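You operate a simulated robot arm through the tools that you are given. There is no shell and no other tool.

You are at the controls of a simulated two-armed robot. One attempt, no reset.

TASK
Reseal the gappy thick film bag without burning the sound one beside it.
Fine: both lie on the sealer tray; the medium film bag goes onto the bench and keeps its seal; switch the sealer on, heat as its chart gives and left there, one stroke, tray back out with the resealed bag on it; the other bags stay open where they lie. Where these are worked on the way, their far stop is far enough and under half their travel is too little: sealer tray.

It is judged by the outcome, as a careful person would: the job done as asked, and still so three seconds after it is handed in. It fails if anything else is knocked over, pushed out of place, dropped, spilled or broken. A push-on lid holds only when it is set on centred and level and pressed home; a screw cap is set on level and turned clockwise until tight.

THE ROBOT
Two 7-joint arms with fingered hands on one trunk that stands fixed in place. Base frame: the origin is at the foot of the trunk, x ahead of it, y to its left, z up; the work surface is at about z = 0.806. Lengths are in m, angles in rad, forces in N, time in s.
The left shoulder is at [0.07, 0.172, 1.227], the right one opposite. Each reaches about 1.156 m from its shoulder. Payload 5 kg a hand.
Tool frame (each hand has its own): the origin (TCP) lies between the finger pads and is the grasp point; the fingertips stand 0.043 m ahead of it; z points along the fingers, y is the line along which they close. The gripper opens to 0.144 m; its body begins 0.05 m behind the TCP. The gripper is a hand of 5 fingers: y runs from the thumb to the fingers, the wrist lies at [-0.021, -0.124, -0.221] in the tool frame, and closing takes about 1.5 s.
Orientation is that of the tool frame in the base frame, as a unit quaternion [x, y, z, w]. With the fingers straight down and the wrist toward the robot, the tool's x, y and z point along [0, 1, 0], [1, 0, 0] and [0, 0, -1] of the base frame.

THE INTERFACE
- The arms move only by the tool apply_moves. It takes "left_moves", "right_moves" or both (then of equal length, played together; a hand with none holds still); each is a list of rows, each a list of 2 entries, a list of its own where there are three numbers: the shift along the base's x, y, z in units of 40 mm (1.0 is 40 mm), then the turn, a rotation vector about the base's x, y, z in units of 6 degrees (1.0 is 6 degrees). In form: [[[tx, ty, tz], [wx, wy, wz]], ...]. A call has 1 to 20 rows; each row shifts and turns the commanded pose from where the row before left it. "left_hand" and "right_hand" are, for a hand that has rows, the opening, from 0 (shut) to 1 (fully open), set as the call begins (left out, the last holds). A call with a number of a shift or a turn outside -1 to 1 is refused whole. Each row takes 0.2 s and may step no farther than 0.05 m and 0.15 rad from the row before; otherwise, or with a gripper value out of range, the whole call is refused. Where a pose cannot be reached the arm comes as near as it can. A force on the tool above 70 N (or 10 N above the force at the start of the call, whichever is more), or a blocked arm, ends the call early, and 0.2 s more pass. Each finger travels about 0.045 m/s and halts on what it meets, pressing with about 24 N; the grip force reading is that of the motor and also rises with nothing between the fingers. The clock runs only during rows and for 0.2 s after the last one: add rows that do not move to give the fingers time. The reply holds the time, the measured pose of the TCP, the force on the tool along the base axes, the opening and the grip force, in the units named above and with some noise, with the torque about the TCP (base axes, N m) and any sound that the robot's microphone picked up, and new pictures: "pictures" is both (left out), scene, wrist or none (wrist: the cameras of the hands that moved).
- Cameras (640 x 400 px; columns grow to the right, rows downward): "scene" is now at [0.1272, 0.0281, 1.4448]; the picture's right is [0.32, -0.95, 0.00], its down [-0.67, -0.22, -0.71] and it looks along [0.67, 0.23, -0.71] (base axes); focal length 215 px, centre (320, 200). "left" rides on the left gripper at [-0.086, -0.108, -0.167] in its tool frame; the picture's right is [-0.80, -0.28, 0.53], its down [0.54, -0.73, 0.42] and it looks along [0.27, 0.63, 0.73] (tool axes); focal length 275 px, centre (320, 200). "right" rides on the right gripper at [0.086, -0.108, -0.168] in its tool frame; the picture's right is [-0.80, 0.28, -0.53], its down [-0.54, -0.73, 0.42] and it looks along [-0.27, 0.63, 0.73] (tool axes); focal length 275 px, centre (320, 200). There is no depth. A picture from a camera that has moved, and an enlarged one, comes with that camera's place and axes in the base frame and with its lens.
- raise_lower(by): slides the trunk up (or, below 0, down) by that many m; the arms and the scene camera ride with it, the base frame stays. It gives what a move gives, with no picture.
- preshape(shape, hand): the hand has 5 fingers and takes this shape, open, in about a second: jaw (thumb against the fingers, like two jaws); tri (thumb and two fingers); tip (a fingertip pinch); poke (one finger out to press); point (the index stretched); flat (the hand flat); cup (the hand cupped); fist (a fist). The gripper value then closes the fingers along that shape, each until it touches; the sizes above hold for jaw. It gives what a move gives, with no picture.
- head_to(pan, tilt): turns the head with the scene camera to pan (to the left, within 1.501 rad either way) and tilt (down, from -0.506 to 1.204), counted from straight ahead of the robot. It gives what a move gives, and a new picture of the scene camera.
- inspect(camera, box): a new picture of the part [left, top, right, bottom] of that camera's present view, enlarged. It takes no simulated time.
- sign_off(): hands the job in; it is judged then, once.

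Nothing tells you positions but the pictures and the camera data. Unless the task says otherwise, let go and move clear before handing in.

The tools are called after "Request:" as name(argument=value, ...) on one line, values as JSON. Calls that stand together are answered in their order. apply_moves: Moves the arms, as the interface text tells. Its arguments: {"type":"object","properties":{"left_moves":{"type":"array","items":{"type":"array"}},"left_hand":{"type":"number"},"right_moves":{"type":"array","items":{"type":"array"}},"right_hand":{"type":"number"},"pictures":{"type":"string","enum":["both","scene","wrist","none"]}},"required":[]} The other tools are called the same way: raise_lower (by) moves the trunk up or down; preshape (shape, hand) gives the hand a shape; head_to (pan, tilt) turns the head that bears the scene camera; inspect (camera, box) takes an enlarged picture of a part of a camera's view; sign_off () hands the job in.

At the start:

```text
t: 0.0
left_ee_pos: [0.5089, 0.5662, 1.2622]
left_tcp_rot: [0.707, 0.707, 0.0, 0.0]
left_contact_force: [-0.3, 0.0, 0.2]
left_torque: [0.01, -0.02, 0.04]
left_finger_gap: 0.1437
left_gripper_force: 0.1
left_shape: jaw
right_ee_pos: [0.8096, 0.0711, 1.1421]
right_tcp_rot: [0.706, 0.708, -0.001, 0.0]
right_contact_force: [-0.3, -0.1, -1.3]
right_torque: [-0.02, -0.01, -0.01]
right_finger_gap: 0.1435
right_gripper_force: 0.0
right_shape: jaw
trunk travel left (down, up): [-0.325, 0.615]
head pan, tilt (commanded): [0.323, 0.784]
```

scene: 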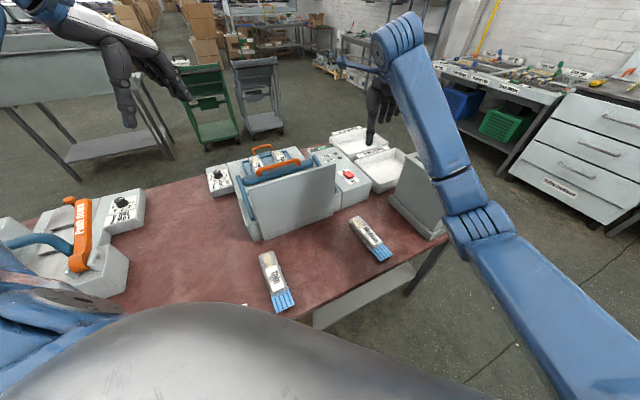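
right: 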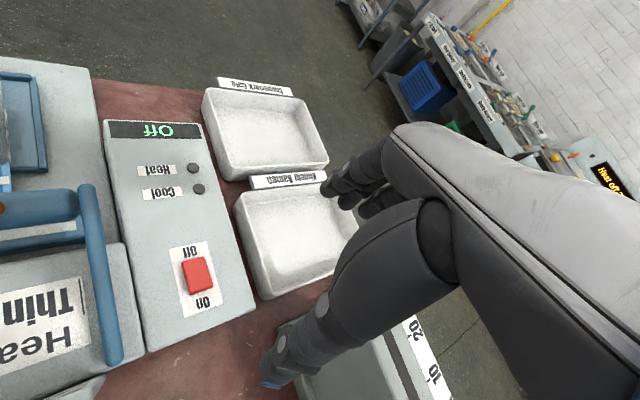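
left: 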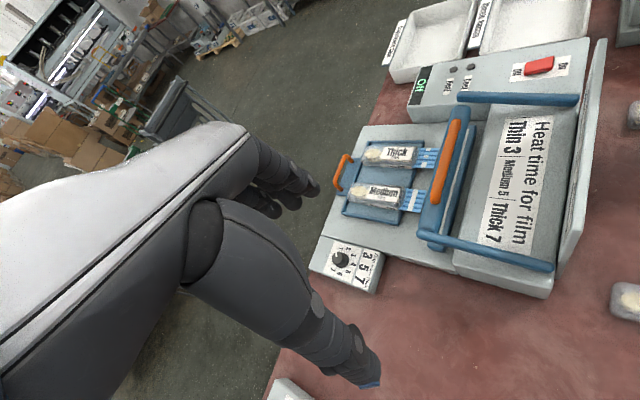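

I see a sealer in the middle of the bench with a blue tray holding two bags (Thick and Medium), a heat dial on its left, an on/off switch box on its right, and another device (press) at the left. I'll enlarge the views to read everything before moving.

Request:
inspect(camera="scene", box=[190, 120, 430, 320])

Request:
inspect(camera="left", box=[300, 40, 620, 310])

Request:
inspect(camera="scene", box=[0, 160, 200, 310])

Request:
inspect(camera="right", box=[0, 50, 360, 400])

```text
2.00 times, centred on (310, 220) of scene
camera zoom: at [0.1272, 0.0281, 1.4448], right [0.32, -0.95, 0.0], down [-0.67, -0.22, -0.71], along [0.67, 0.23, -0.71], focal length 430 px, centre (340, 160)
```

zoom: 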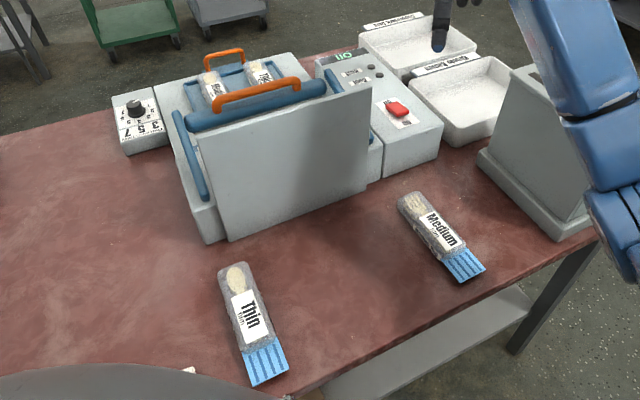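

```text
1.48 times, centred on (460, 175) of left
camera zoom: at [0.4005, 0.479, 1.4304], right [-0.28, -0.8, -0.53], down [-0.73, 0.54, -0.42], along [0.63, 0.27, -0.73], focal length 408 px, centre (113, 237)
```

zoom: 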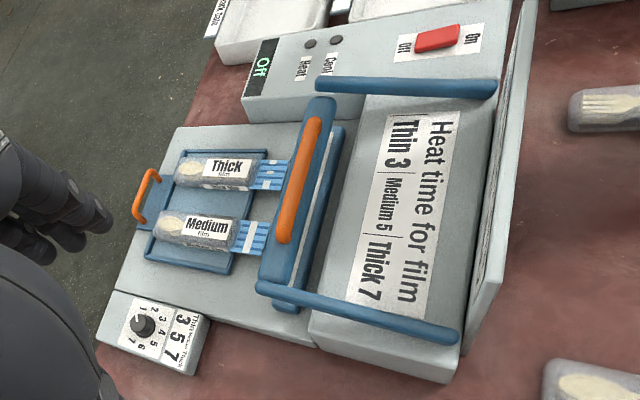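

```text
2.67 times, centred on (100, 235) of scene
camera zoom: at [0.1272, 0.0281, 1.4448], right [0.32, -0.95, 0.0], down [-0.67, -0.22, -0.71], along [0.67, 0.23, -0.71], focal length 573 px, centre (907, 107)
```

zoom: 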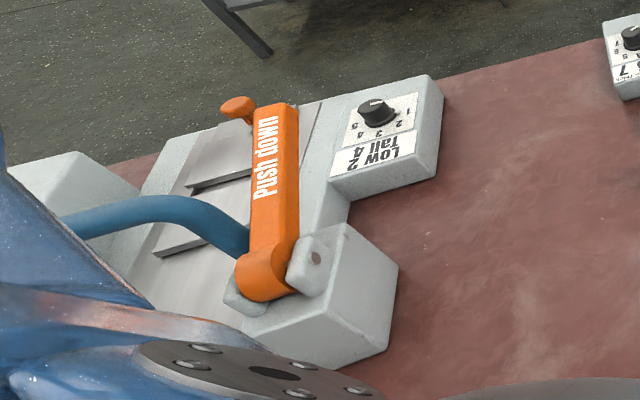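

```text
1.14 times, centred on (180, 225) of right
camera zoom: at [0.7018, 0.1568, 1.3101], right [0.29, -0.8, 0.53], down [-0.73, -0.54, -0.42], along [0.63, -0.27, -0.73], focal length 315 px, centre (480, 171)
```

zoom: 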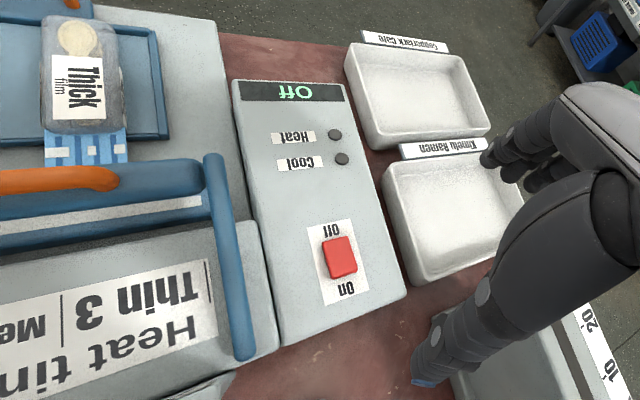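

Sealer is turned about 45° on the bench, with its tray out on the far side from me. I'll zoom in on the tray, dial, switch and bar for detail.

Request:
inspect(camera="left", box=[310, 130, 470, 230])

Request:
inspect(camera="left", box=[300, 230, 396, 290])

Request:
inspect(camera="right", box=[100, 110, 260, 330])

Request:
inspect(camera="scene", box=[200, 130, 344, 220])

Request:
inspect(camera="left", box=[400, 60, 600, 300])

```text
4.00 times, centred on (390, 180) of left
camera zoom: at [0.4005, 0.479, 1.4304], right [-0.28, -0.8, -0.53], down [-0.73, 0.54, -0.42], along [0.63, 0.27, -0.73], focal length 1101 px, centre (40, 280)
```

zoom: 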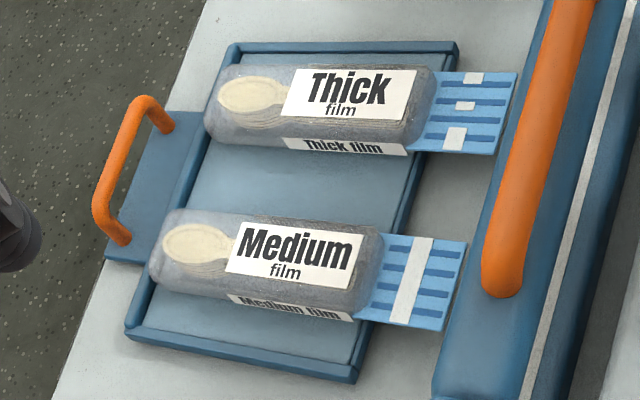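

```text
6.67 times, centred on (348, 260) of left
camera zoom: at [0.4005, 0.479, 1.4304], right [-0.28, -0.8, -0.53], down [-0.73, 0.54, -0.42], along [0.63, 0.27, -0.73], focal length 1835 px, centre (133, -200)
```

zoom: 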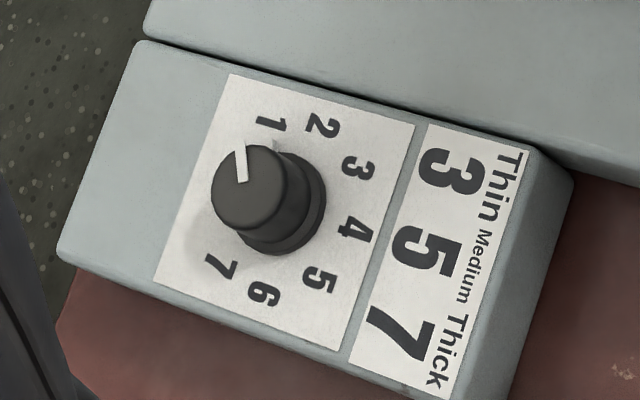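

```text
1.82 times, centred on (180, 220) of right
camera zoom: at [0.7018, 0.1568, 1.3101], right [0.29, -0.8, 0.53], down [-0.73, -0.54, -0.42], along [0.63, -0.27, -0.73], focal length 500 px, centre (574, 164)
```

zoom: 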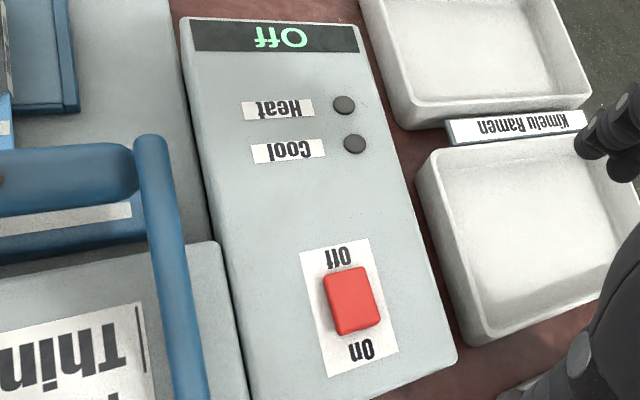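

```text
4.44 times, centred on (272, 175) of scene
camera zoom: at [0.1272, 0.0281, 1.4448], right [0.32, -0.95, 0.0], down [-0.67, -0.22, -0.71], along [0.67, 0.23, -0.71], focal length 956 px, centre (533, 311)
```

zoom: 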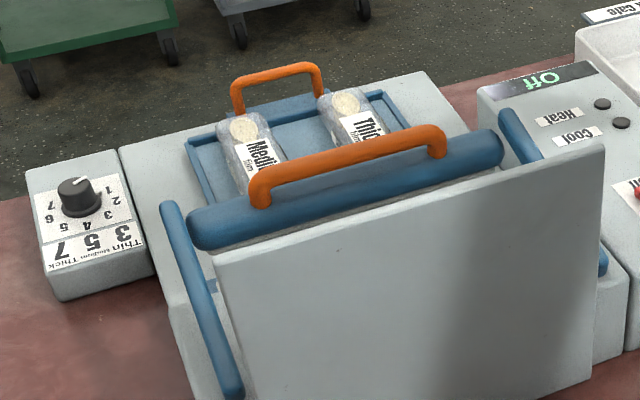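

```text
1.67 times, centred on (500, 180) of left
camera zoom: at [0.4005, 0.479, 1.4304], right [-0.28, -0.8, -0.53], down [-0.73, 0.54, -0.42], along [0.63, 0.27, -0.73], focal length 459 px, centre (20, 233)
```

zoom: 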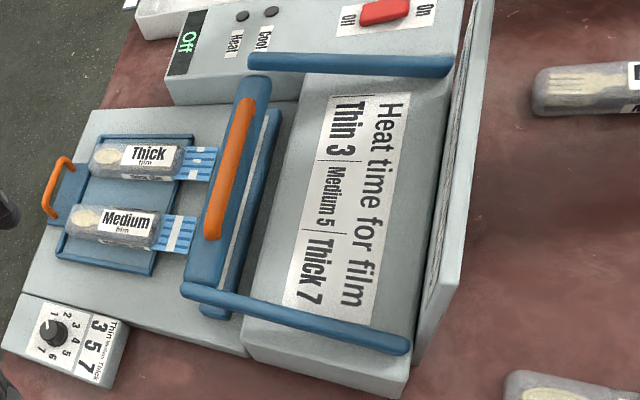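

The knob points at 1 (needs 7 for thick, clockwise), the switch is off, the tray is out and both bags have their mouths toward the bar. First I'll bring the left hand above the Medium bag, turned 45° so it closes across the bag's width.

Request:
apply_moves(left_moves=[[[0.76, -0.06, -0.55], [0, 0, -0.83]], [[0.76, -0.06, -0.55], [0, 0, -0.83]], [[0.76, -0.06, -0.55], [0, 0, -0.83]], [[0.76, -0.06, -0.55], [0, 0, -0.83]], [[0.76, -0.06, -0.55], [0, 0, -0.83]], [[0.76, -0.06, -0.55], [0, 0, -0.83]], [[0.76, -0.06, -0.55], [0, 0, -0.83]], [[0.76, -0.06, -0.55], [0, 0, -0.83]], [[0.76, -0.06, -0.55], [0, 0, -0.86]]], left_hand=0.7)

```text
t: 2.0
left_ee_pos: [0.7858, 0.5444, 1.0632]
left_tcp_rot: [0.924, 0.382, -0.001, 0.0]
left_contact_force: [0.2, 0.4, 0.5]
left_torque: [-0.01, 0.05, 0.02]
left_finger_gap: 0.1009
left_gripper_force: 0.1
left_shape: jaw
right_ee_pos: [0.8135, 0.0708, 1.1407]
right_tcp_rot: [0.707, 0.707, 0.0, -0.001]
right_contact_force: [0.4, 0.1, -1.0]
right_torque: [0.02, 0.02, 0.02]
right_finger_gap: 0.1439
right_gripper_force: 0.0
right_shape: jaw
trunk travel left (down, up): [-0.325, 0.615]
head pan, tilt (commanded): [0.323, 0.784]
camera scene: at [0.1298, 0.0279, 1.4445], right [0.32, -0.95, 0.0], down [-0.67, -0.22, -0.71], along [0.67, 0.23, -0.71], focal length 215 px, centre (320, 200)
camera left: at [0.6477, 0.5596, 1.232], right [-0.77, -0.36, -0.53], down [-0.13, 0.9, -0.42], along [0.63, -0.25, -0.73], focal length 275 px, centre (320, 200)
```

scene: 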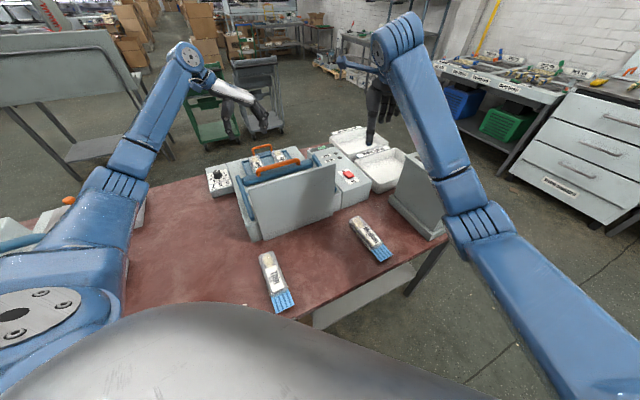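
left: 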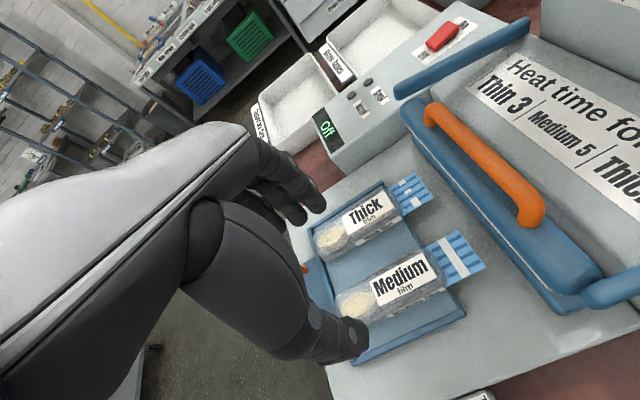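

Request:
inspect(camera="left", box=[290, 160, 500, 380])

Request:
inspect(camera="scene", box=[190, 70, 350, 220])

```text
1.82 times, centred on (395, 270) of left
camera zoom: at [0.6477, 0.5596, 1.232], right [-0.77, -0.36, -0.53], down [-0.13, 0.9, -0.42], along [0.63, -0.25, -0.73], focal length 500 px, centre (184, 73)
```

zoom: 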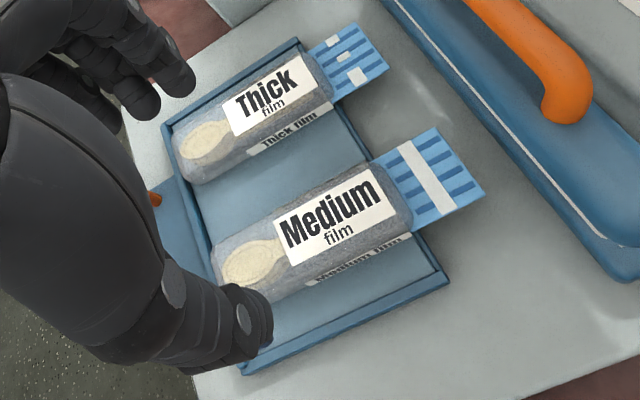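

```text
2.67 times, centred on (270, 145) of scene
camera zoom: at [0.1298, 0.0279, 1.4445], right [0.32, -0.95, 0.0], down [-0.67, -0.22, -0.71], along [0.67, 0.23, -0.71], focal length 573 px, centre (453, 347)
```

zoom: 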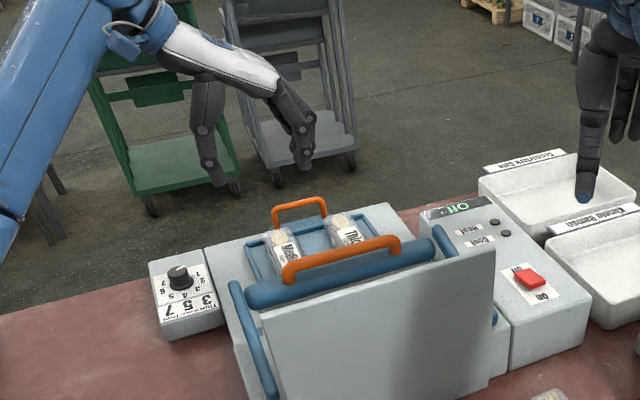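

The Medium bag's body centre is about (0.781, 0.541) with its top near z = 0.90. I'll lower partway with the fingers straddling it and check.

Request:
apply_moves(left_moves=[[[0, -0.05, -1.0], [0, 0, 0]], [[0, -0.05, -1.0], [0, 0, 0]], [[0, 0, -0.9], [0, 0, 0]]], left_hand=0.7, pictures="both")

Request:
inspect(camera="scene", box=[190, 90, 350, 210])

Request:
inspect(camera="left", box=[200, 120, 520, 400])

```text
t: 2.8
left_ee_pos: [0.7812, 0.5416, 0.9491]
left_tcp_rot: [0.924, 0.382, 0.0, 0.0]
left_contact_force: [-0.3, 0.2, 0.5]
left_torque: [-0.02, 0.01, 0.0]
left_finger_gap: 0.1009
left_gripper_force: 0.0
left_shape: jaw
right_ee_pos: [0.811, 0.0704, 1.1418]
right_tcp_rot: [0.707, 0.708, 0.0, 0.0]
right_contact_force: [-0.4, 0.0, 0.2]
right_torque: [-0.02, -0.01, -0.01]
right_finger_gap: 0.1437
right_gripper_force: 0.0
right_shape: jaw
trunk travel left (down, up): [-0.325, 0.615]
head pan, tilt (commanded): [0.323, 0.784]
camera scene: at [0.1273, 0.0287, 1.4449], right [0.32, -0.95, 0.0], down [-0.67, -0.22, -0.71], along [0.67, 0.23, -0.71], focal length 215 px, centre (320, 200)
camera left: at [0.6448, 0.5562, 1.1169], right [-0.76, -0.36, -0.53], down [-0.13, 0.9, -0.42], along [0.63, -0.25, -0.73], focal length 275 px, centre (320, 200)
```

scene: 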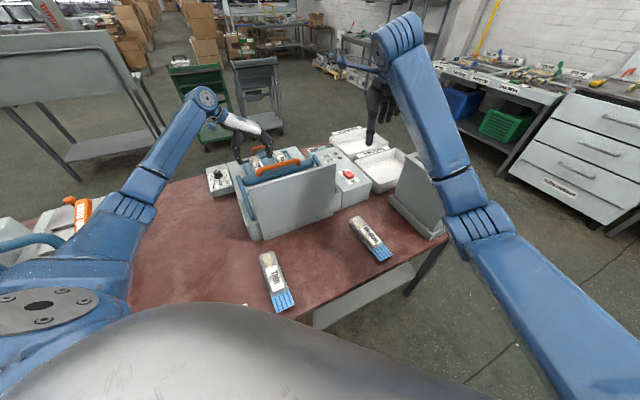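
left: 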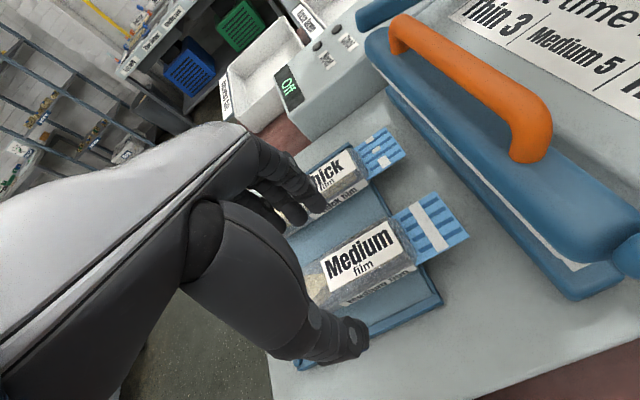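

```text
3.33 times, centred on (270, 150) of scene
camera zoom: at [0.1273, 0.0287, 1.4449], right [0.32, -0.95, 0.0], down [-0.67, -0.22, -0.71], along [0.67, 0.23, -0.71], focal length 717 px, centre (487, 367)
```

zoom: 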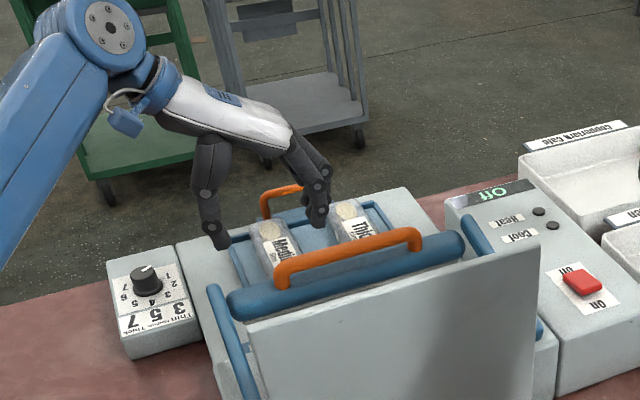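

```text
1.43 times, centred on (360, 260) of left
camera zoom: at [0.6448, 0.5562, 1.1169], right [-0.76, -0.36, -0.53], down [-0.13, 0.9, -0.42], along [0.63, -0.25, -0.73], focal length 393 px, centre (263, 114)
```

zoom: 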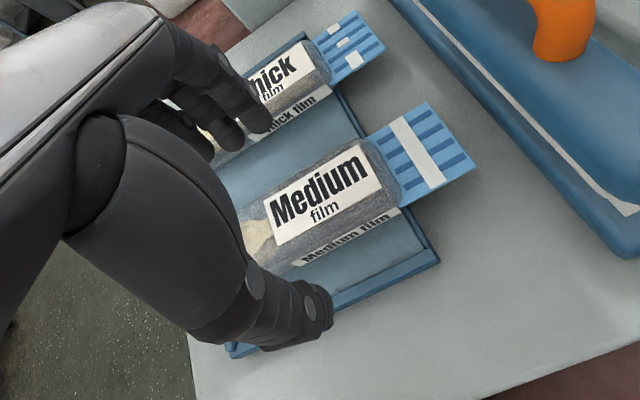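

The fingers straddle the Medium bag with clearance to the Thick one. I'll narrow the opening slightly, lower to gripping height and check.

Request:
apply_moves(left_moves=[[[0, 0, 0], [0, 0, 0]], [[0, 0, -0.4], [0, 0, 0]], [[0, 0, -0.4], [0, 0, 0]], [[0, 0, -0.2], [0, 0, 0]]], left_hand=0.62, pictures="wrist")

Request:
inspect(camera="scene", box=[220, 110, 320, 190])

```text
t: 3.8
left_ee_pos: [0.7831, 0.5398, 0.9078]
left_tcp_rot: [0.924, 0.382, -0.002, 0.0]
left_contact_force: [0.2, -0.1, -0.6]
left_torque: [-0.05, -0.01, 0.0]
left_finger_gap: 0.0901
left_gripper_force: 0.0
left_shape: jaw
right_ee_pos: [0.8091, 0.0709, 1.1423]
right_tcp_rot: [0.706, 0.708, 0.0, 0.0]
right_contact_force: [0.1, -0.5, 0.7]
right_torque: [0.01, 0.0, -0.04]
right_finger_gap: 0.1436
right_gripper_force: 0.0
right_shape: jaw
trunk travel left (down, up): [-0.325, 0.615]
head pan, tilt (commanded): [0.323, 0.784]
camera left: at [0.645, 0.5557, 1.0768], right [-0.76, -0.36, -0.53], down [-0.13, 0.9, -0.42], along [0.63, -0.26, -0.73], focal length 275 px, centre (320, 200)
```

left: 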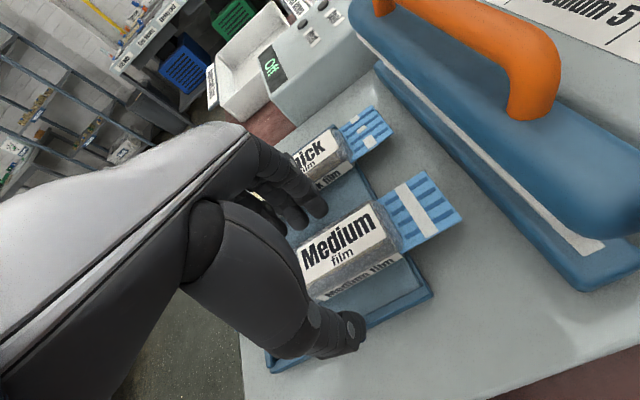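

```text
5.00 times, centred on (270, 150) of scene
camera zoom: at [0.1274, 0.0282, 1.4448], right [0.32, -0.95, 0.0], down [-0.67, -0.22, -0.71], along [0.67, 0.23, -0.71], focal length 1075 px, centre (570, 450)
```

zoom: 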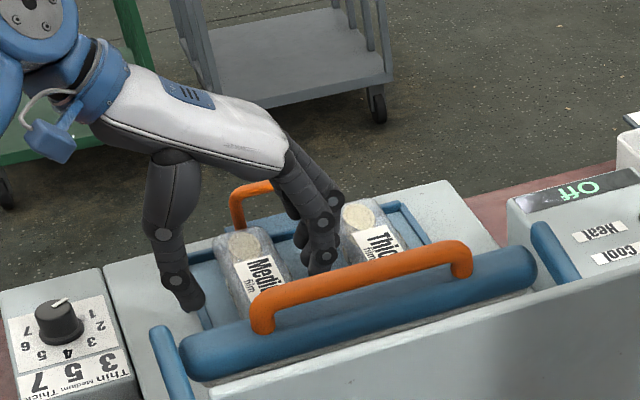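

Fingers are well placed on both sides of the Medium bag. Closing the left hand.

Request:
apply_moves(left_moves=[[[0, 0, 0], [0, 0, 0]], [[0, 0, 0], [0, 0, 0]], [[0, 0, 0], [0, 0, 0]], [[0, 0, 0], [0, 0, 0]], [[0, 0, 0], [0, 0, 0]], [[0, 0, 0], [0, 0, 0]], [[0, 0, 0], [0, 0, 0]]], left_hand=0.0, pictures="wrist")

Request:
inspect(camera="scene", box=[220, 110, 320, 190])

```text
t: 5.4
left_ee_pos: [0.7816, 0.5411, 0.908]
left_tcp_rot: [0.924, 0.382, -0.002, 0.0]
left_contact_force: [-0.3, 0.1, -1.0]
left_torque: [0.01, -0.02, -0.02]
left_finger_gap: 0.0488
left_gripper_force: 23.6
left_shape: jaw
right_ee_pos: [0.8106, 0.0723, 1.1429]
right_tcp_rot: [0.707, 0.708, -0.001, 0.001]
right_contact_force: [-0.3, -0.1, 1.0]
right_torque: [0.04, -0.02, 0.03]
right_finger_gap: 0.1435
right_gripper_force: 0.0
right_shape: jaw
trunk travel left (down, up): [-0.325, 0.615]
head pan, tilt (commanded): [0.323, 0.784]
camera left: at [0.645, 0.5557, 1.0769], right [-0.76, -0.36, -0.53], down [-0.13, 0.9, -0.42], along [0.63, -0.25, -0.73], focal length 275 px, centre (320, 200)
```

left: 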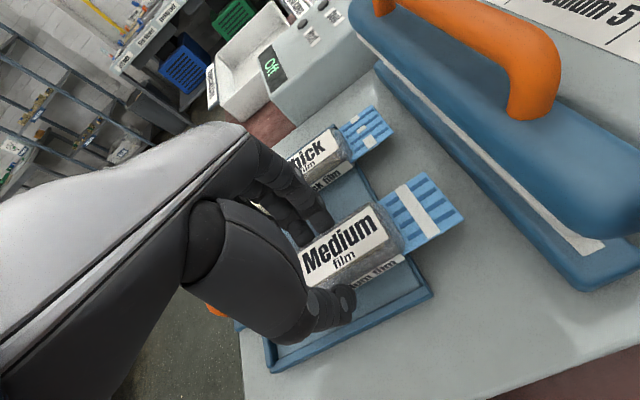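

```text
5.00 times, centred on (270, 150) of scene
camera zoom: at [0.1274, 0.0281, 1.4448], right [0.32, -0.95, 0.0], down [-0.67, -0.22, -0.71], along [0.67, 0.23, -0.71], focal length 1075 px, centre (570, 450)
```

zoom: 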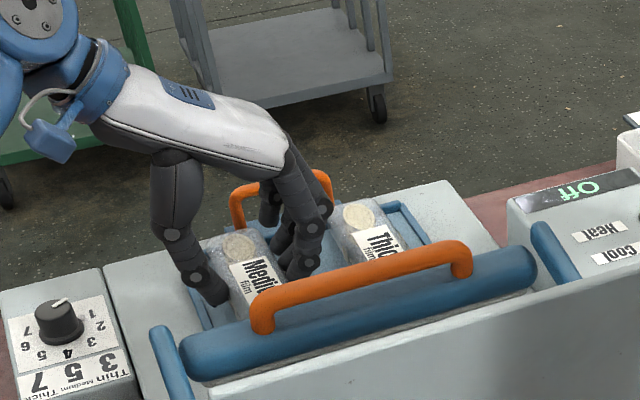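

Bag gripped (gap 0.049, ~24 N). Lifting it straight up.

Request:
apply_moves(left_moves=[[[0, 0, 0.3], [0, 0, 0]], [[0, 0, 0.6], [0, 0, 0]], [[0, 0, 0.9], [0, 0, 0]], [[0, 0, 0.9], [0, 0, 0]], [[0, 0, 0.9], [0, 0, 0]]], pictures="both")

Request:
inspect(camera="scene", box=[200, 70, 340, 190])

```text
t: 6.6
left_ee_pos: [0.7805, 0.5408, 1.0529]
left_tcp_rot: [0.924, 0.382, -0.001, 0.0]
left_contact_force: [0.0, 0.6, -0.9]
left_torque: [0.0, 0.01, -0.02]
left_finger_gap: 0.049
left_gripper_force: 23.4
left_shape: jaw
right_ee_pos: [0.8097, 0.0711, 1.1412]
right_tcp_rot: [0.707, 0.708, 0.0, 0.0]
right_contact_force: [0.3, 0.0, -0.3]
right_torque: [0.02, -0.04, 0.01]
right_finger_gap: 0.1437
right_gripper_force: 0.0
right_shape: jaw
trunk travel left (down, up): [-0.325, 0.615]
head pan, tilt (commanded): [0.323, 0.784]
camera scene: at [0.1268, 0.0273, 1.4448], right [0.32, -0.95, 0.0], down [-0.67, -0.22, -0.71], along [0.67, 0.23, -0.71], focal length 215 px, centre (320, 200)
camera left: at [0.6436, 0.5544, 1.2203], right [-0.76, -0.36, -0.53], down [-0.13, 0.9, -0.42], along [0.63, -0.25, -0.73], focal length 275 px, centre (320, 200)
```

scene: 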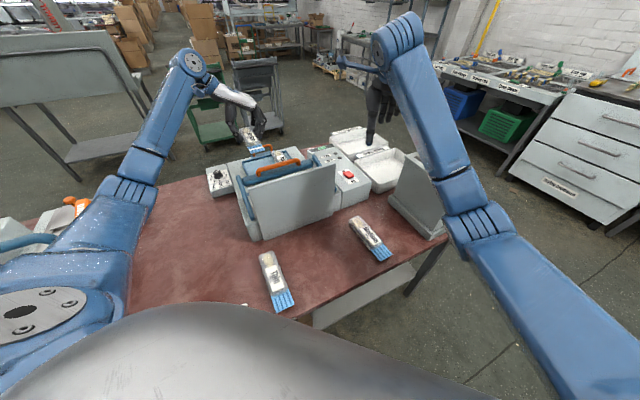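
left: 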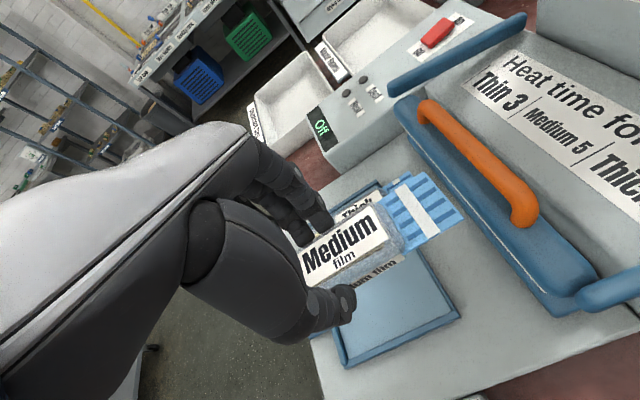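

```text
3.33 times, centred on (270, 130) of scene
camera zoom: at [0.1268, 0.0273, 1.4448], right [0.32, -0.95, 0.0], down [-0.67, -0.22, -0.71], along [0.67, 0.23, -0.71], focal length 717 px, centre (487, 433)
```

zoom: 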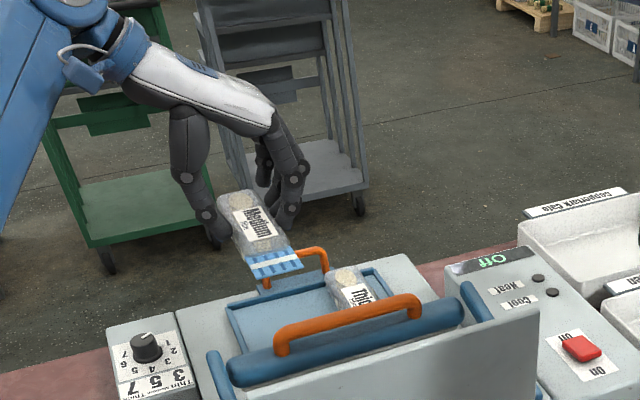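

Bag is up and level. Carrying it over to the clear bench area left of the sealer.

Request:
apply_moves(left_moves=[[[-0.3, 0, 0.75], [0, 0, 0]], [[-0.95, 0.1, 0], [0, 0, 0]], [[-0.95, 0.1, 0], [0, 0, 0]], [[-0.95, 0.1, 0], [0, 0, 0]], [[-0.95, 0.1, 0], [0, 0, 0]], [[-0.95, 0.1, 0], [0, 0, 0]], [[-0.95, 0.1, 0], [0, 0, 0]], [[-0.95, 0.1, 0], [0, 0, 0]], [[-0.95, 0.1, 0], [0, 0, 0]]], pictures="both")

```text
t: 8.6
left_ee_pos: [0.4649, 0.5744, 1.082]
left_tcp_rot: [0.924, 0.382, 0.0, 0.0]
left_contact_force: [0.0, 0.5, -0.2]
left_torque: [-0.01, -0.04, 0.01]
left_finger_gap: 0.0488
left_gripper_force: 23.7
left_shape: jaw
right_ee_pos: [0.8093, 0.0715, 1.1419]
right_tcp_rot: [0.706, 0.708, 0.0, 0.0]
right_contact_force: [-0.1, 0.6, 0.4]
right_torque: [-0.03, -0.05, 0.02]
right_finger_gap: 0.1436
right_gripper_force: 0.0
right_shape: jaw
trunk travel left (down, up): [-0.325, 0.615]
head pan, tilt (commanded): [0.323, 0.784]
camera scene: at [0.1259, 0.0282, 1.445], right [0.32, -0.95, 0.0], down [-0.67, -0.22, -0.71], along [0.67, 0.23, -0.71], focal length 215 px, centre (320, 200)
camera left: at [0.3281, 0.5886, 1.2509], right [-0.76, -0.36, -0.53], down [-0.13, 0.9, -0.42], along [0.63, -0.25, -0.73], focal length 275 px, centre (320, 200)
```

scene: 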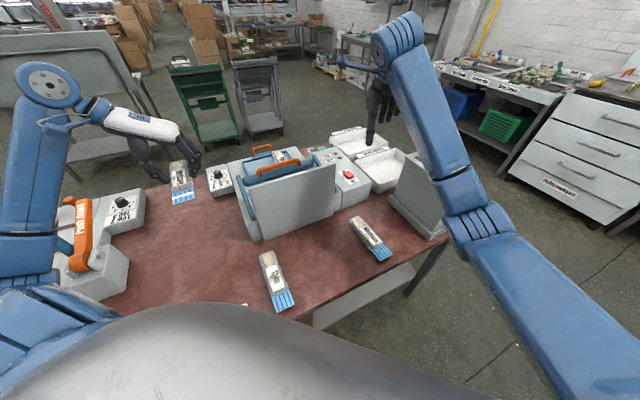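
left: 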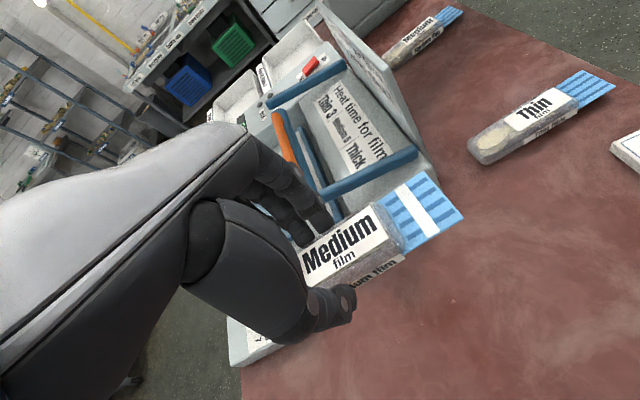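

The bench below is clear. Lowering most of the way.

Request:
apply_moves(left_moves=[[[0, 0, -0.9], [0, 0, 0]], [[0, 0, -0.9], [0, 0, 0]], [[0, 0, -0.9], [0, 0, 0]], [[0, 0, -0.9], [0, 0, 0]], [[0, 0, -0.7], [0, 0, 0]], [[0, 0, -0.3], [0, 0, 0]]], pictures="both")

Request:
inspect(camera="scene", box=[120, 130, 260, 250])

```text
t: 10.0
left_ee_pos: [0.4673, 0.5731, 0.8979]
left_tcp_rot: [0.924, 0.383, -0.001, 0.0]
left_contact_force: [0.6, -0.2, -0.3]
left_torque: [-0.02, 0.01, 0.0]
left_finger_gap: 0.0484
left_gripper_force: 23.9
left_shape: jaw
right_ee_pos: [0.8103, 0.0721, 1.1412]
right_tcp_rot: [0.707, 0.708, 0.0, 0.0]
right_contact_force: [-0.2, -0.2, -0.4]
right_torque: [0.01, 0.01, -0.03]
right_finger_gap: 0.1434
right_gripper_force: 0.1
right_shape: jaw
trunk travel left (down, up): [-0.325, 0.615]
head pan, tilt (commanded): [0.323, 0.784]
camera scene: at [0.1272, 0.0282, 1.4448], right [0.32, -0.95, 0.0], down [-0.67, -0.22, -0.71], along [0.67, 0.23, -0.71], focal length 215 px, centre (320, 200)
camera left: at [0.3291, 0.5879, 1.0658], right [-0.76, -0.36, -0.53], down [-0.13, 0.9, -0.42], along [0.63, -0.25, -0.73], focal length 275 px, centre (320, 200)
```

scene: 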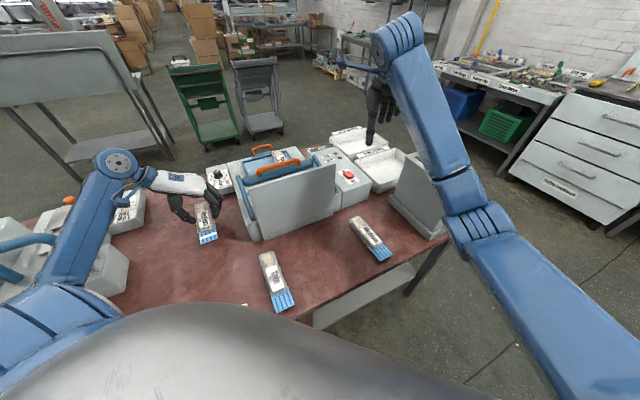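
left: 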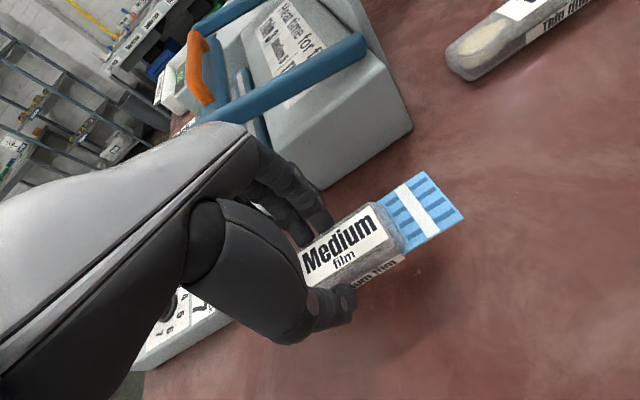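

```text
3.33 times, centred on (190, 190) of scene
camera zoom: at [0.1272, 0.0282, 1.4448], right [0.32, -0.95, 0.0], down [-0.67, -0.22, -0.71], along [0.67, 0.23, -0.71], focal length 717 px, centre (753, 233)
```

zoom: 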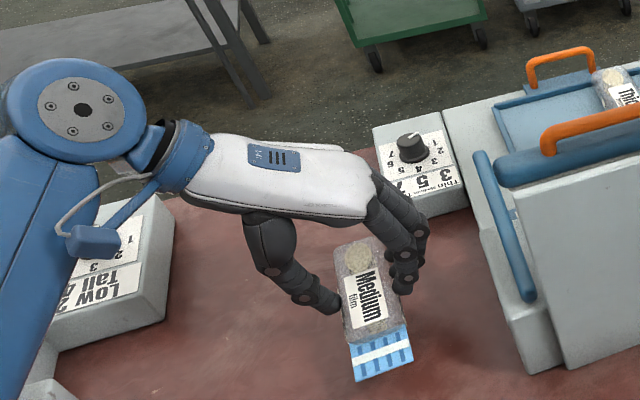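

Request:
apply_moves(left_moves=[[[0, 0, -0.2], [0, 0, 0]], [[0, 0, -0.2], [0, 0, 0]], [[0, 0, -0.1], [0, 0, 0]]], pictures="none")

Request:
inspect(camera="left", box=[250, 140, 490, 320])

```text
t: 10.8
left_ee_pos: [0.4667, 0.573, 0.8765]
left_tcp_rot: [0.924, 0.382, -0.002, 0.001]
left_contact_force: [-0.2, -0.7, -0.1]
left_torque: [0.0, 0.02, 0.0]
left_finger_gap: 0.0487
left_gripper_force: 23.7
left_shape: jaw
right_ee_pos: [0.8098, 0.0716, 1.1422]
right_tcp_rot: [0.706, 0.708, 0.0, -0.001]
right_contact_force: [0.5, 0.5, 0.1]
right_torque: [0.0, 0.0, -0.04]
right_finger_gap: 0.1436
right_gripper_force: 0.1
right_shape: jaw
trunk travel left (down, up): [-0.325, 0.615]
head pan, tilt (commanded): [0.323, 0.784]
```

```text
2.22 times, centred on (370, 230) of left
camera zoom: at [0.3288, 0.5876, 1.0459], right [-0.76, -0.36, -0.53], down [-0.13, 0.9, -0.42], along [0.63, -0.25, -0.73], focal length 612 px, centre (209, 133)
```

zoom: 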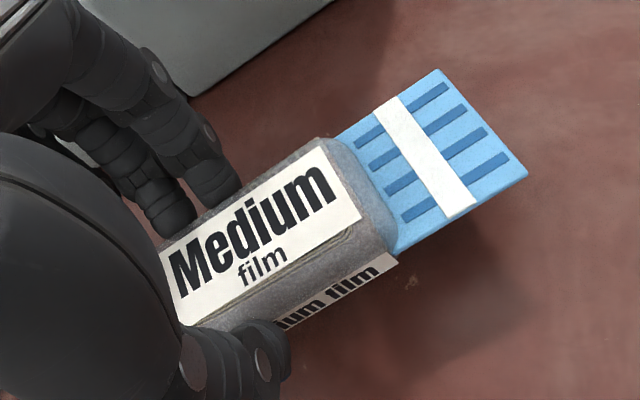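

Request:
apply_moves(left_moves=[[[0, 0, -0.12], [0, 0, 0]], [[0, 0, -0.12], [0, 0, 0]]], pictures="none")

Request:
inspect(camera="left", box=[250, 140, 490, 320])

```text
t: 11.4
left_ee_pos: [0.4657, 0.5728, 0.8684]
left_tcp_rot: [0.924, 0.383, 0.0, 0.001]
left_contact_force: [-0.3, -0.3, -0.2]
left_torque: [-0.02, -0.02, 0.02]
left_finger_gap: 0.0488
left_gripper_force: 24.3
left_shape: jaw
right_ee_pos: [0.8121, 0.0713, 1.1424]
right_tcp_rot: [0.706, 0.708, 0.0, 0.0]
right_contact_force: [-0.7, -0.1, 0.1]
right_torque: [0.01, -0.02, 0.01]
right_finger_gap: 0.1435
right_gripper_force: 0.1
right_shape: jaw
trunk travel left (down, up): [-0.325, 0.615]
head pan, tilt (commanded): [0.323, 0.784]
```

```text
2.22 times, centred on (370, 230) of left
camera zoom: at [0.3285, 0.5874, 1.0366], right [-0.76, -0.36, -0.53], down [-0.13, 0.9, -0.42], along [0.63, -0.25, -0.73], focal length 612 px, centre (209, 133)
```

zoom: 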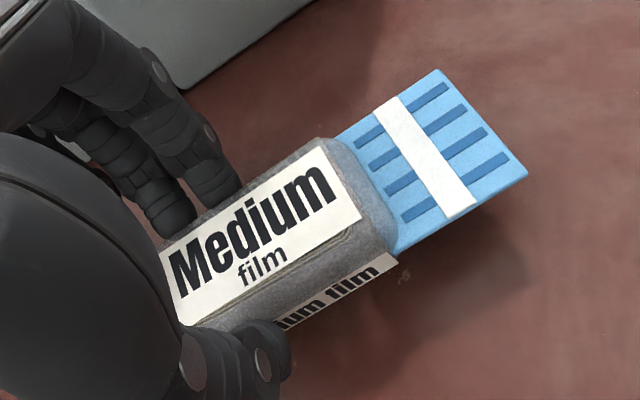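

Request:
apply_moves(left_moves=[[[0, 0, -0.1], [0, 0, 0]], [[0, 0, -0.1], [0, 0, 0]]], pictures="none")

Request:
inspect(camera="left", box=[250, 140, 490, 320])

Request:
inspect(camera="scene", box=[170, 180, 250, 250])

```text
t: 12.0
left_ee_pos: [0.4661, 0.573, 0.8603]
left_tcp_rot: [0.924, 0.382, -0.001, 0.001]
left_contact_force: [0.4, 0.4, -0.2]
left_torque: [-0.03, 0.01, 0.02]
left_finger_gap: 0.0487
left_gripper_force: 24.4
left_shape: jaw
right_ee_pos: [0.8093, 0.0705, 1.1423]
right_tcp_rot: [0.706, 0.708, 0.0, -0.001]
right_contact_force: [0.1, 0.7, 0.3]
right_torque: [-0.02, 0.03, -0.01]
right_finger_gap: 0.1438
right_gripper_force: 0.0
right_shape: jaw
trunk travel left (down, up): [-0.325, 0.615]
head pan, tilt (commanded): [0.323, 0.784]
```

```text
2.22 times, centred on (370, 230) of left
camera zoom: at [0.3286, 0.5873, 1.0284], right [-0.76, -0.36, -0.53], down [-0.13, 0.9, -0.42], along [0.63, -0.25, -0.73], focal length 612 px, centre (209, 133)
```

zoom: 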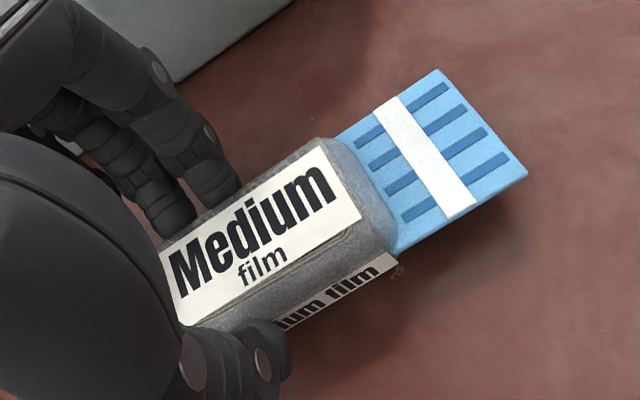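

```text
5.71 times, centred on (210, 215) of scene
camera zoom: at [0.1272, 0.0281, 1.4448], right [0.32, -0.95, 0.0], down [-0.67, -0.22, -0.71], along [0.67, 0.23, -0.71], focal length 1229 px, centre (949, 114)
```

zoom: 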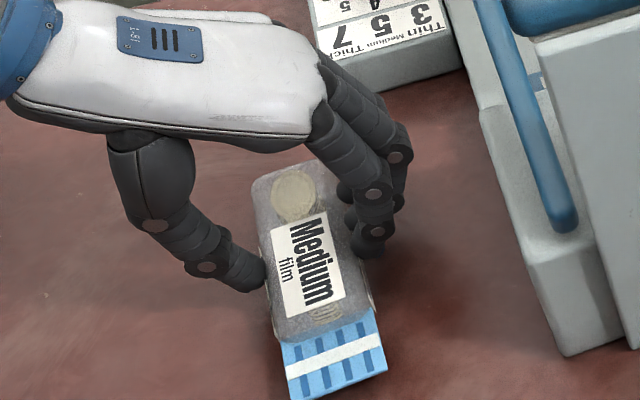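

Request:
apply_moves(left_moves=[[[0, 0, -0.12], [0, 0, 0]]], pictures="none")

Request:
inspect(camera="left", box=[250, 140, 490, 320])

```text
t: 12.4
left_ee_pos: [0.4657, 0.5724, 0.8552]
left_tcp_rot: [0.924, 0.383, -0.001, 0.001]
left_contact_force: [-0.7, 0.4, -0.1]
left_torque: [0.01, -0.03, 0.0]
left_finger_gap: 0.0486
left_gripper_force: 23.6
left_shape: jaw
right_ee_pos: [0.8106, 0.0715, 1.1417]
right_tcp_rot: [0.706, 0.708, 0.0, 0.0]
right_contact_force: [-0.5, 0.1, -0.2]
right_torque: [-0.03, -0.02, -0.04]
right_finger_gap: 0.1438
right_gripper_force: 0.0
right_shape: jaw
trunk travel left (down, up): [-0.325, 0.615]
head pan, tilt (commanded): [0.323, 0.784]
```

```text
2.22 times, centred on (370, 230) of left
camera zoom: at [0.3286, 0.5873, 1.0237], right [-0.76, -0.36, -0.53], down [-0.13, 0.9, -0.42], along [0.63, -0.25, -0.73], focal length 612 px, centre (209, 133)
```

zoom: 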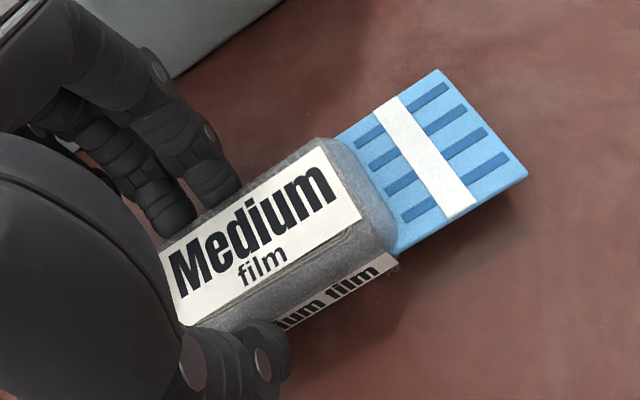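

Request:
apply_moves(left_moves=[[[0, 0, -0.1], [0, 0, 0]]], pictures="none")

Request:
inspect(camera="left", box=[250, 140, 490, 320])

```text
t: 12.8
left_ee_pos: [0.4666, 0.5723, 0.8541]
left_tcp_rot: [0.924, 0.383, 0.001, 0.0]
left_contact_force: [0.2, 2.4, 17.3]
left_torque: [0.1, -0.07, 0.0]
left_finger_gap: 0.0494
left_gripper_force: 24.1
left_shape: jaw
right_ee_pos: [0.81, 0.0708, 1.143]
right_tcp_rot: [0.706, 0.708, 0.0, 0.0]
right_contact_force: [-0.4, -0.5, -0.2]
right_torque: [-0.05, 0.0, 0.02]
right_finger_gap: 0.1437
right_gripper_force: 0.0
right_shape: jaw
trunk travel left (down, up): [-0.325, 0.615]
head pan, tilt (commanded): [0.323, 0.784]
```

```text
2.22 times, centred on (370, 230) of left
camera zoom: at [0.3278, 0.5865, 1.0221], right [-0.76, -0.36, -0.54], down [-0.13, 0.9, -0.42], along [0.63, -0.25, -0.73], focal length 612 px, centre (209, 133)
```

zoom: 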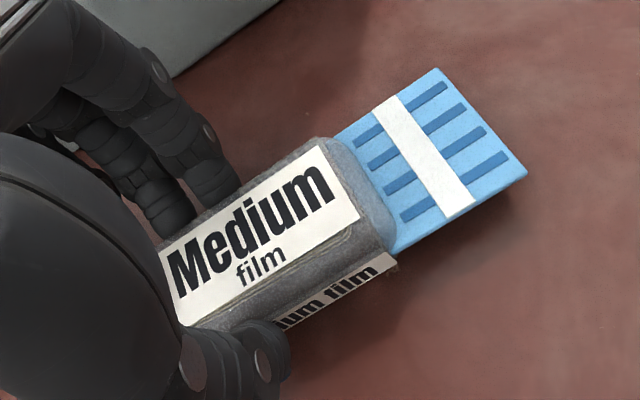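

Contact felt (17 N): the bag rests on the bench. I'll ease the pressure and open the hand.

Request:
apply_moves(left_moves=[[[0, 0, 0.06], [0, 0, 0]], [[0, 0, 0], [0, 0, 0]], [[0, 0, 0], [0, 0, 0]], [[0, 0, 0], [0, 0, 0]], [[0, 0, 0], [0, 0, 0]]], left_hand=0.65, pictures="wrist")

Request:
inspect(camera="scene", box=[170, 180, 250, 250])

```text
t: 14.0
left_ee_pos: [0.466, 0.5714, 0.854]
left_tcp_rot: [0.924, 0.383, 0.0, 0.001]
left_contact_force: [-0.1, -0.9, -1.1]
left_torque: [-0.02, 0.02, 0.01]
left_finger_gap: 0.0929
left_gripper_force: 0.0
left_shape: jaw
right_ee_pos: [0.8108, 0.0711, 1.1415]
right_tcp_rot: [0.706, 0.708, 0.0, 0.0]
right_contact_force: [0.2, -0.4, 0.5]
right_torque: [0.01, 0.01, -0.04]
right_finger_gap: 0.144
right_gripper_force: 0.1
right_shape: jaw
trunk travel left (down, up): [-0.325, 0.615]
head pan, tilt (commanded): [0.323, 0.784]
camera left: at [0.3286, 0.587, 1.0223], right [-0.76, -0.36, -0.53], down [-0.13, 0.9, -0.42], along [0.63, -0.25, -0.73], focal length 275 px, centre (320, 200)
```

left: 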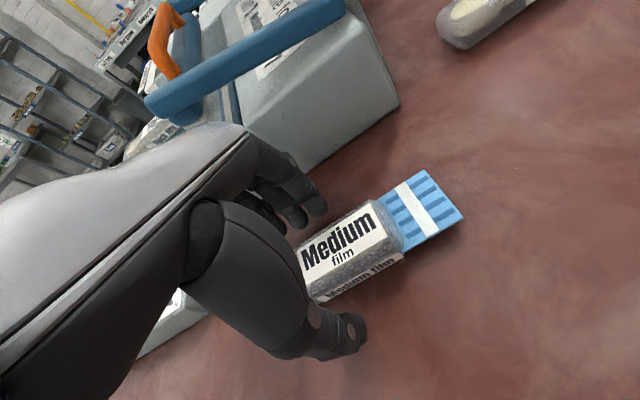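

```text
5.71 times, centred on (210, 215) of scene
camera zoom: at [0.127, 0.028, 1.4448], right [0.32, -0.95, 0.0], down [-0.67, -0.22, -0.71], along [0.67, 0.23, -0.71], focal length 1229 px, centre (949, 114)
```

zoom: 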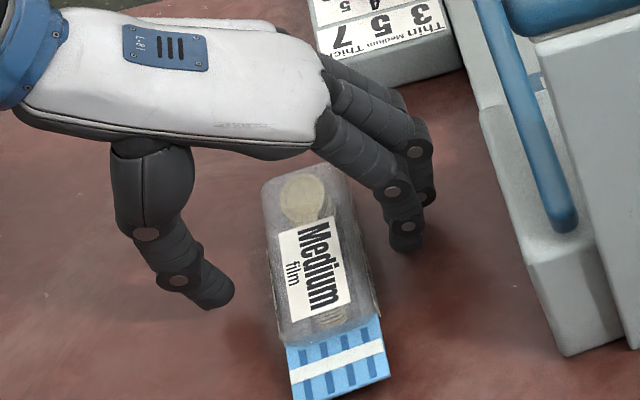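

The Medium bag is down flat on the bench and released. Raising the left hand clear, then shaping the right hand to poke for the switch.

Request:
apply_moves(left_moves=[[[0, 0, 0.6], [0, 0, 0]], [[0, 0, 0.9], [0, 0, 0]], [[0, 0, 1.0], [0, 0, 0]], [[0, 0, 1.0], [0, 0, 0]], [[0, 0, 1.0], [0, 0, 0]], [[0, 0, 1.0], [0, 0, 0]]], pictures="both")

Request:
preshape(shape="poke", hand="right")

Request:
inspect(camera="right", box=[0, 0, 640, 400])

Request:
inspect(camera="scene", box=[310, 50, 450, 210])

```text
t: 15.4
left_ee_pos: [0.4657, 0.5722, 1.0744]
left_tcp_rot: [0.924, 0.383, -0.001, 0.0]
left_contact_force: [0.0, 0.1, 0.2]
left_torque: [0.02, -0.01, -0.02]
left_finger_gap: 0.0935
left_gripper_force: 0.0
left_shape: jaw
right_ee_pos: [0.8107, 0.071, 1.1421]
right_tcp_rot: [0.706, 0.708, 0.0, -0.001]
right_contact_force: [-0.2, -0.1, 0.2]
right_torque: [0.01, -0.02, 0.03]
right_finger_gap: 0.1436
right_gripper_force: 0.0
right_shape: jaw
trunk travel left (down, up): [-0.325, 0.615]
head pan, tilt (commanded): [0.323, 0.784]
camera scene: at [0.1272, 0.0274, 1.4447], right [0.32, -0.95, 0.0], down [-0.67, -0.22, -0.71], along [0.67, 0.23, -0.71], focal length 215 px, centre (320, 200)
camera left: at [0.3276, 0.5873, 1.2432], right [-0.76, -0.36, -0.53], down [-0.13, 0.9, -0.42], along [0.63, -0.25, -0.73], focal length 275 px, centre (320, 200)
```

scene: 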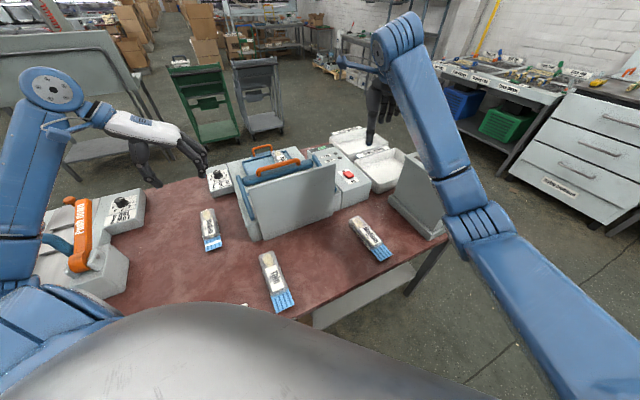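
left: 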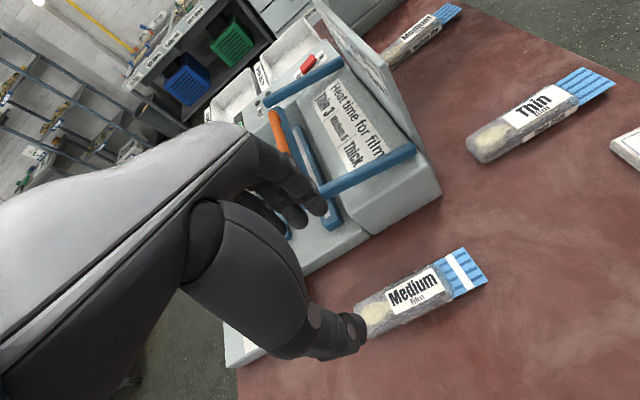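

```text
t: 16.3
left_ee_pos: [0.4661, 0.5736, 1.0746]
left_tcp_rot: [0.924, 0.382, -0.001, 0.0]
left_contact_force: [0.0, 0.1, 0.1]
left_torque: [0.04, 0.0, 0.02]
left_finger_gap: 0.093
left_gripper_force: 0.1
left_shape: jaw
right_ee_pos: [0.8105, 0.0711, 1.1418]
right_tcp_rot: [0.706, 0.708, 0.001, 0.0]
right_contact_force: [-0.1, -0.5, 0.0]
right_torque: [-0.01, -0.02, 0.0]
right_finger_gap: 0.0
right_gripper_force: 0.1
right_shape: poke
trunk travel left (down, up): [-0.325, 0.615]
head pan, tilt (commanded): [0.323, 0.784]
```

```text
1.00 times, centred on (320, 200) of right (not enlarged: the box is as wide or as high as the picture)
camera zoom: at [0.7019, 0.1568, 1.3101], right [0.29, -0.8, 0.53], down [-0.73, -0.54, -0.42], along [0.63, -0.27, -0.73], focal length 275 px, centre (320, 200)
```

zoom: 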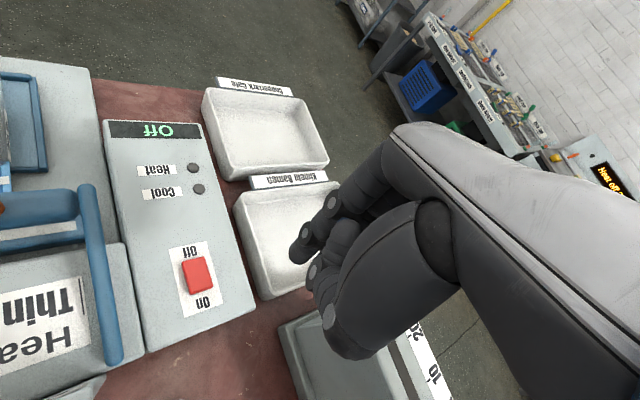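

```text
2.50 times, centred on (380, 130) of scene
camera zoom: at [0.1273, 0.0281, 1.4448], right [0.32, -0.95, 0.0], down [-0.67, -0.22, -0.71], along [0.67, 0.23, -0.71], focal length 538 px, centre (170, 375)
```

zoom: 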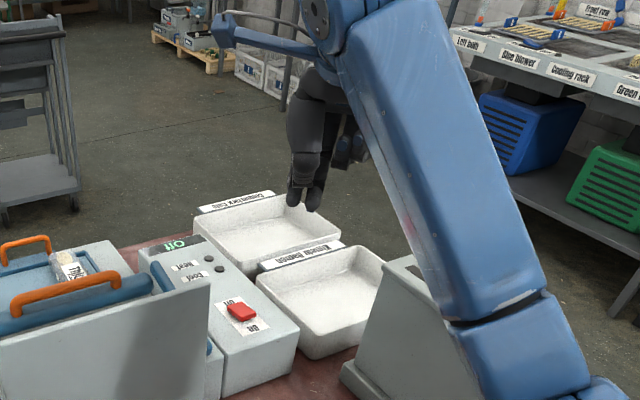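

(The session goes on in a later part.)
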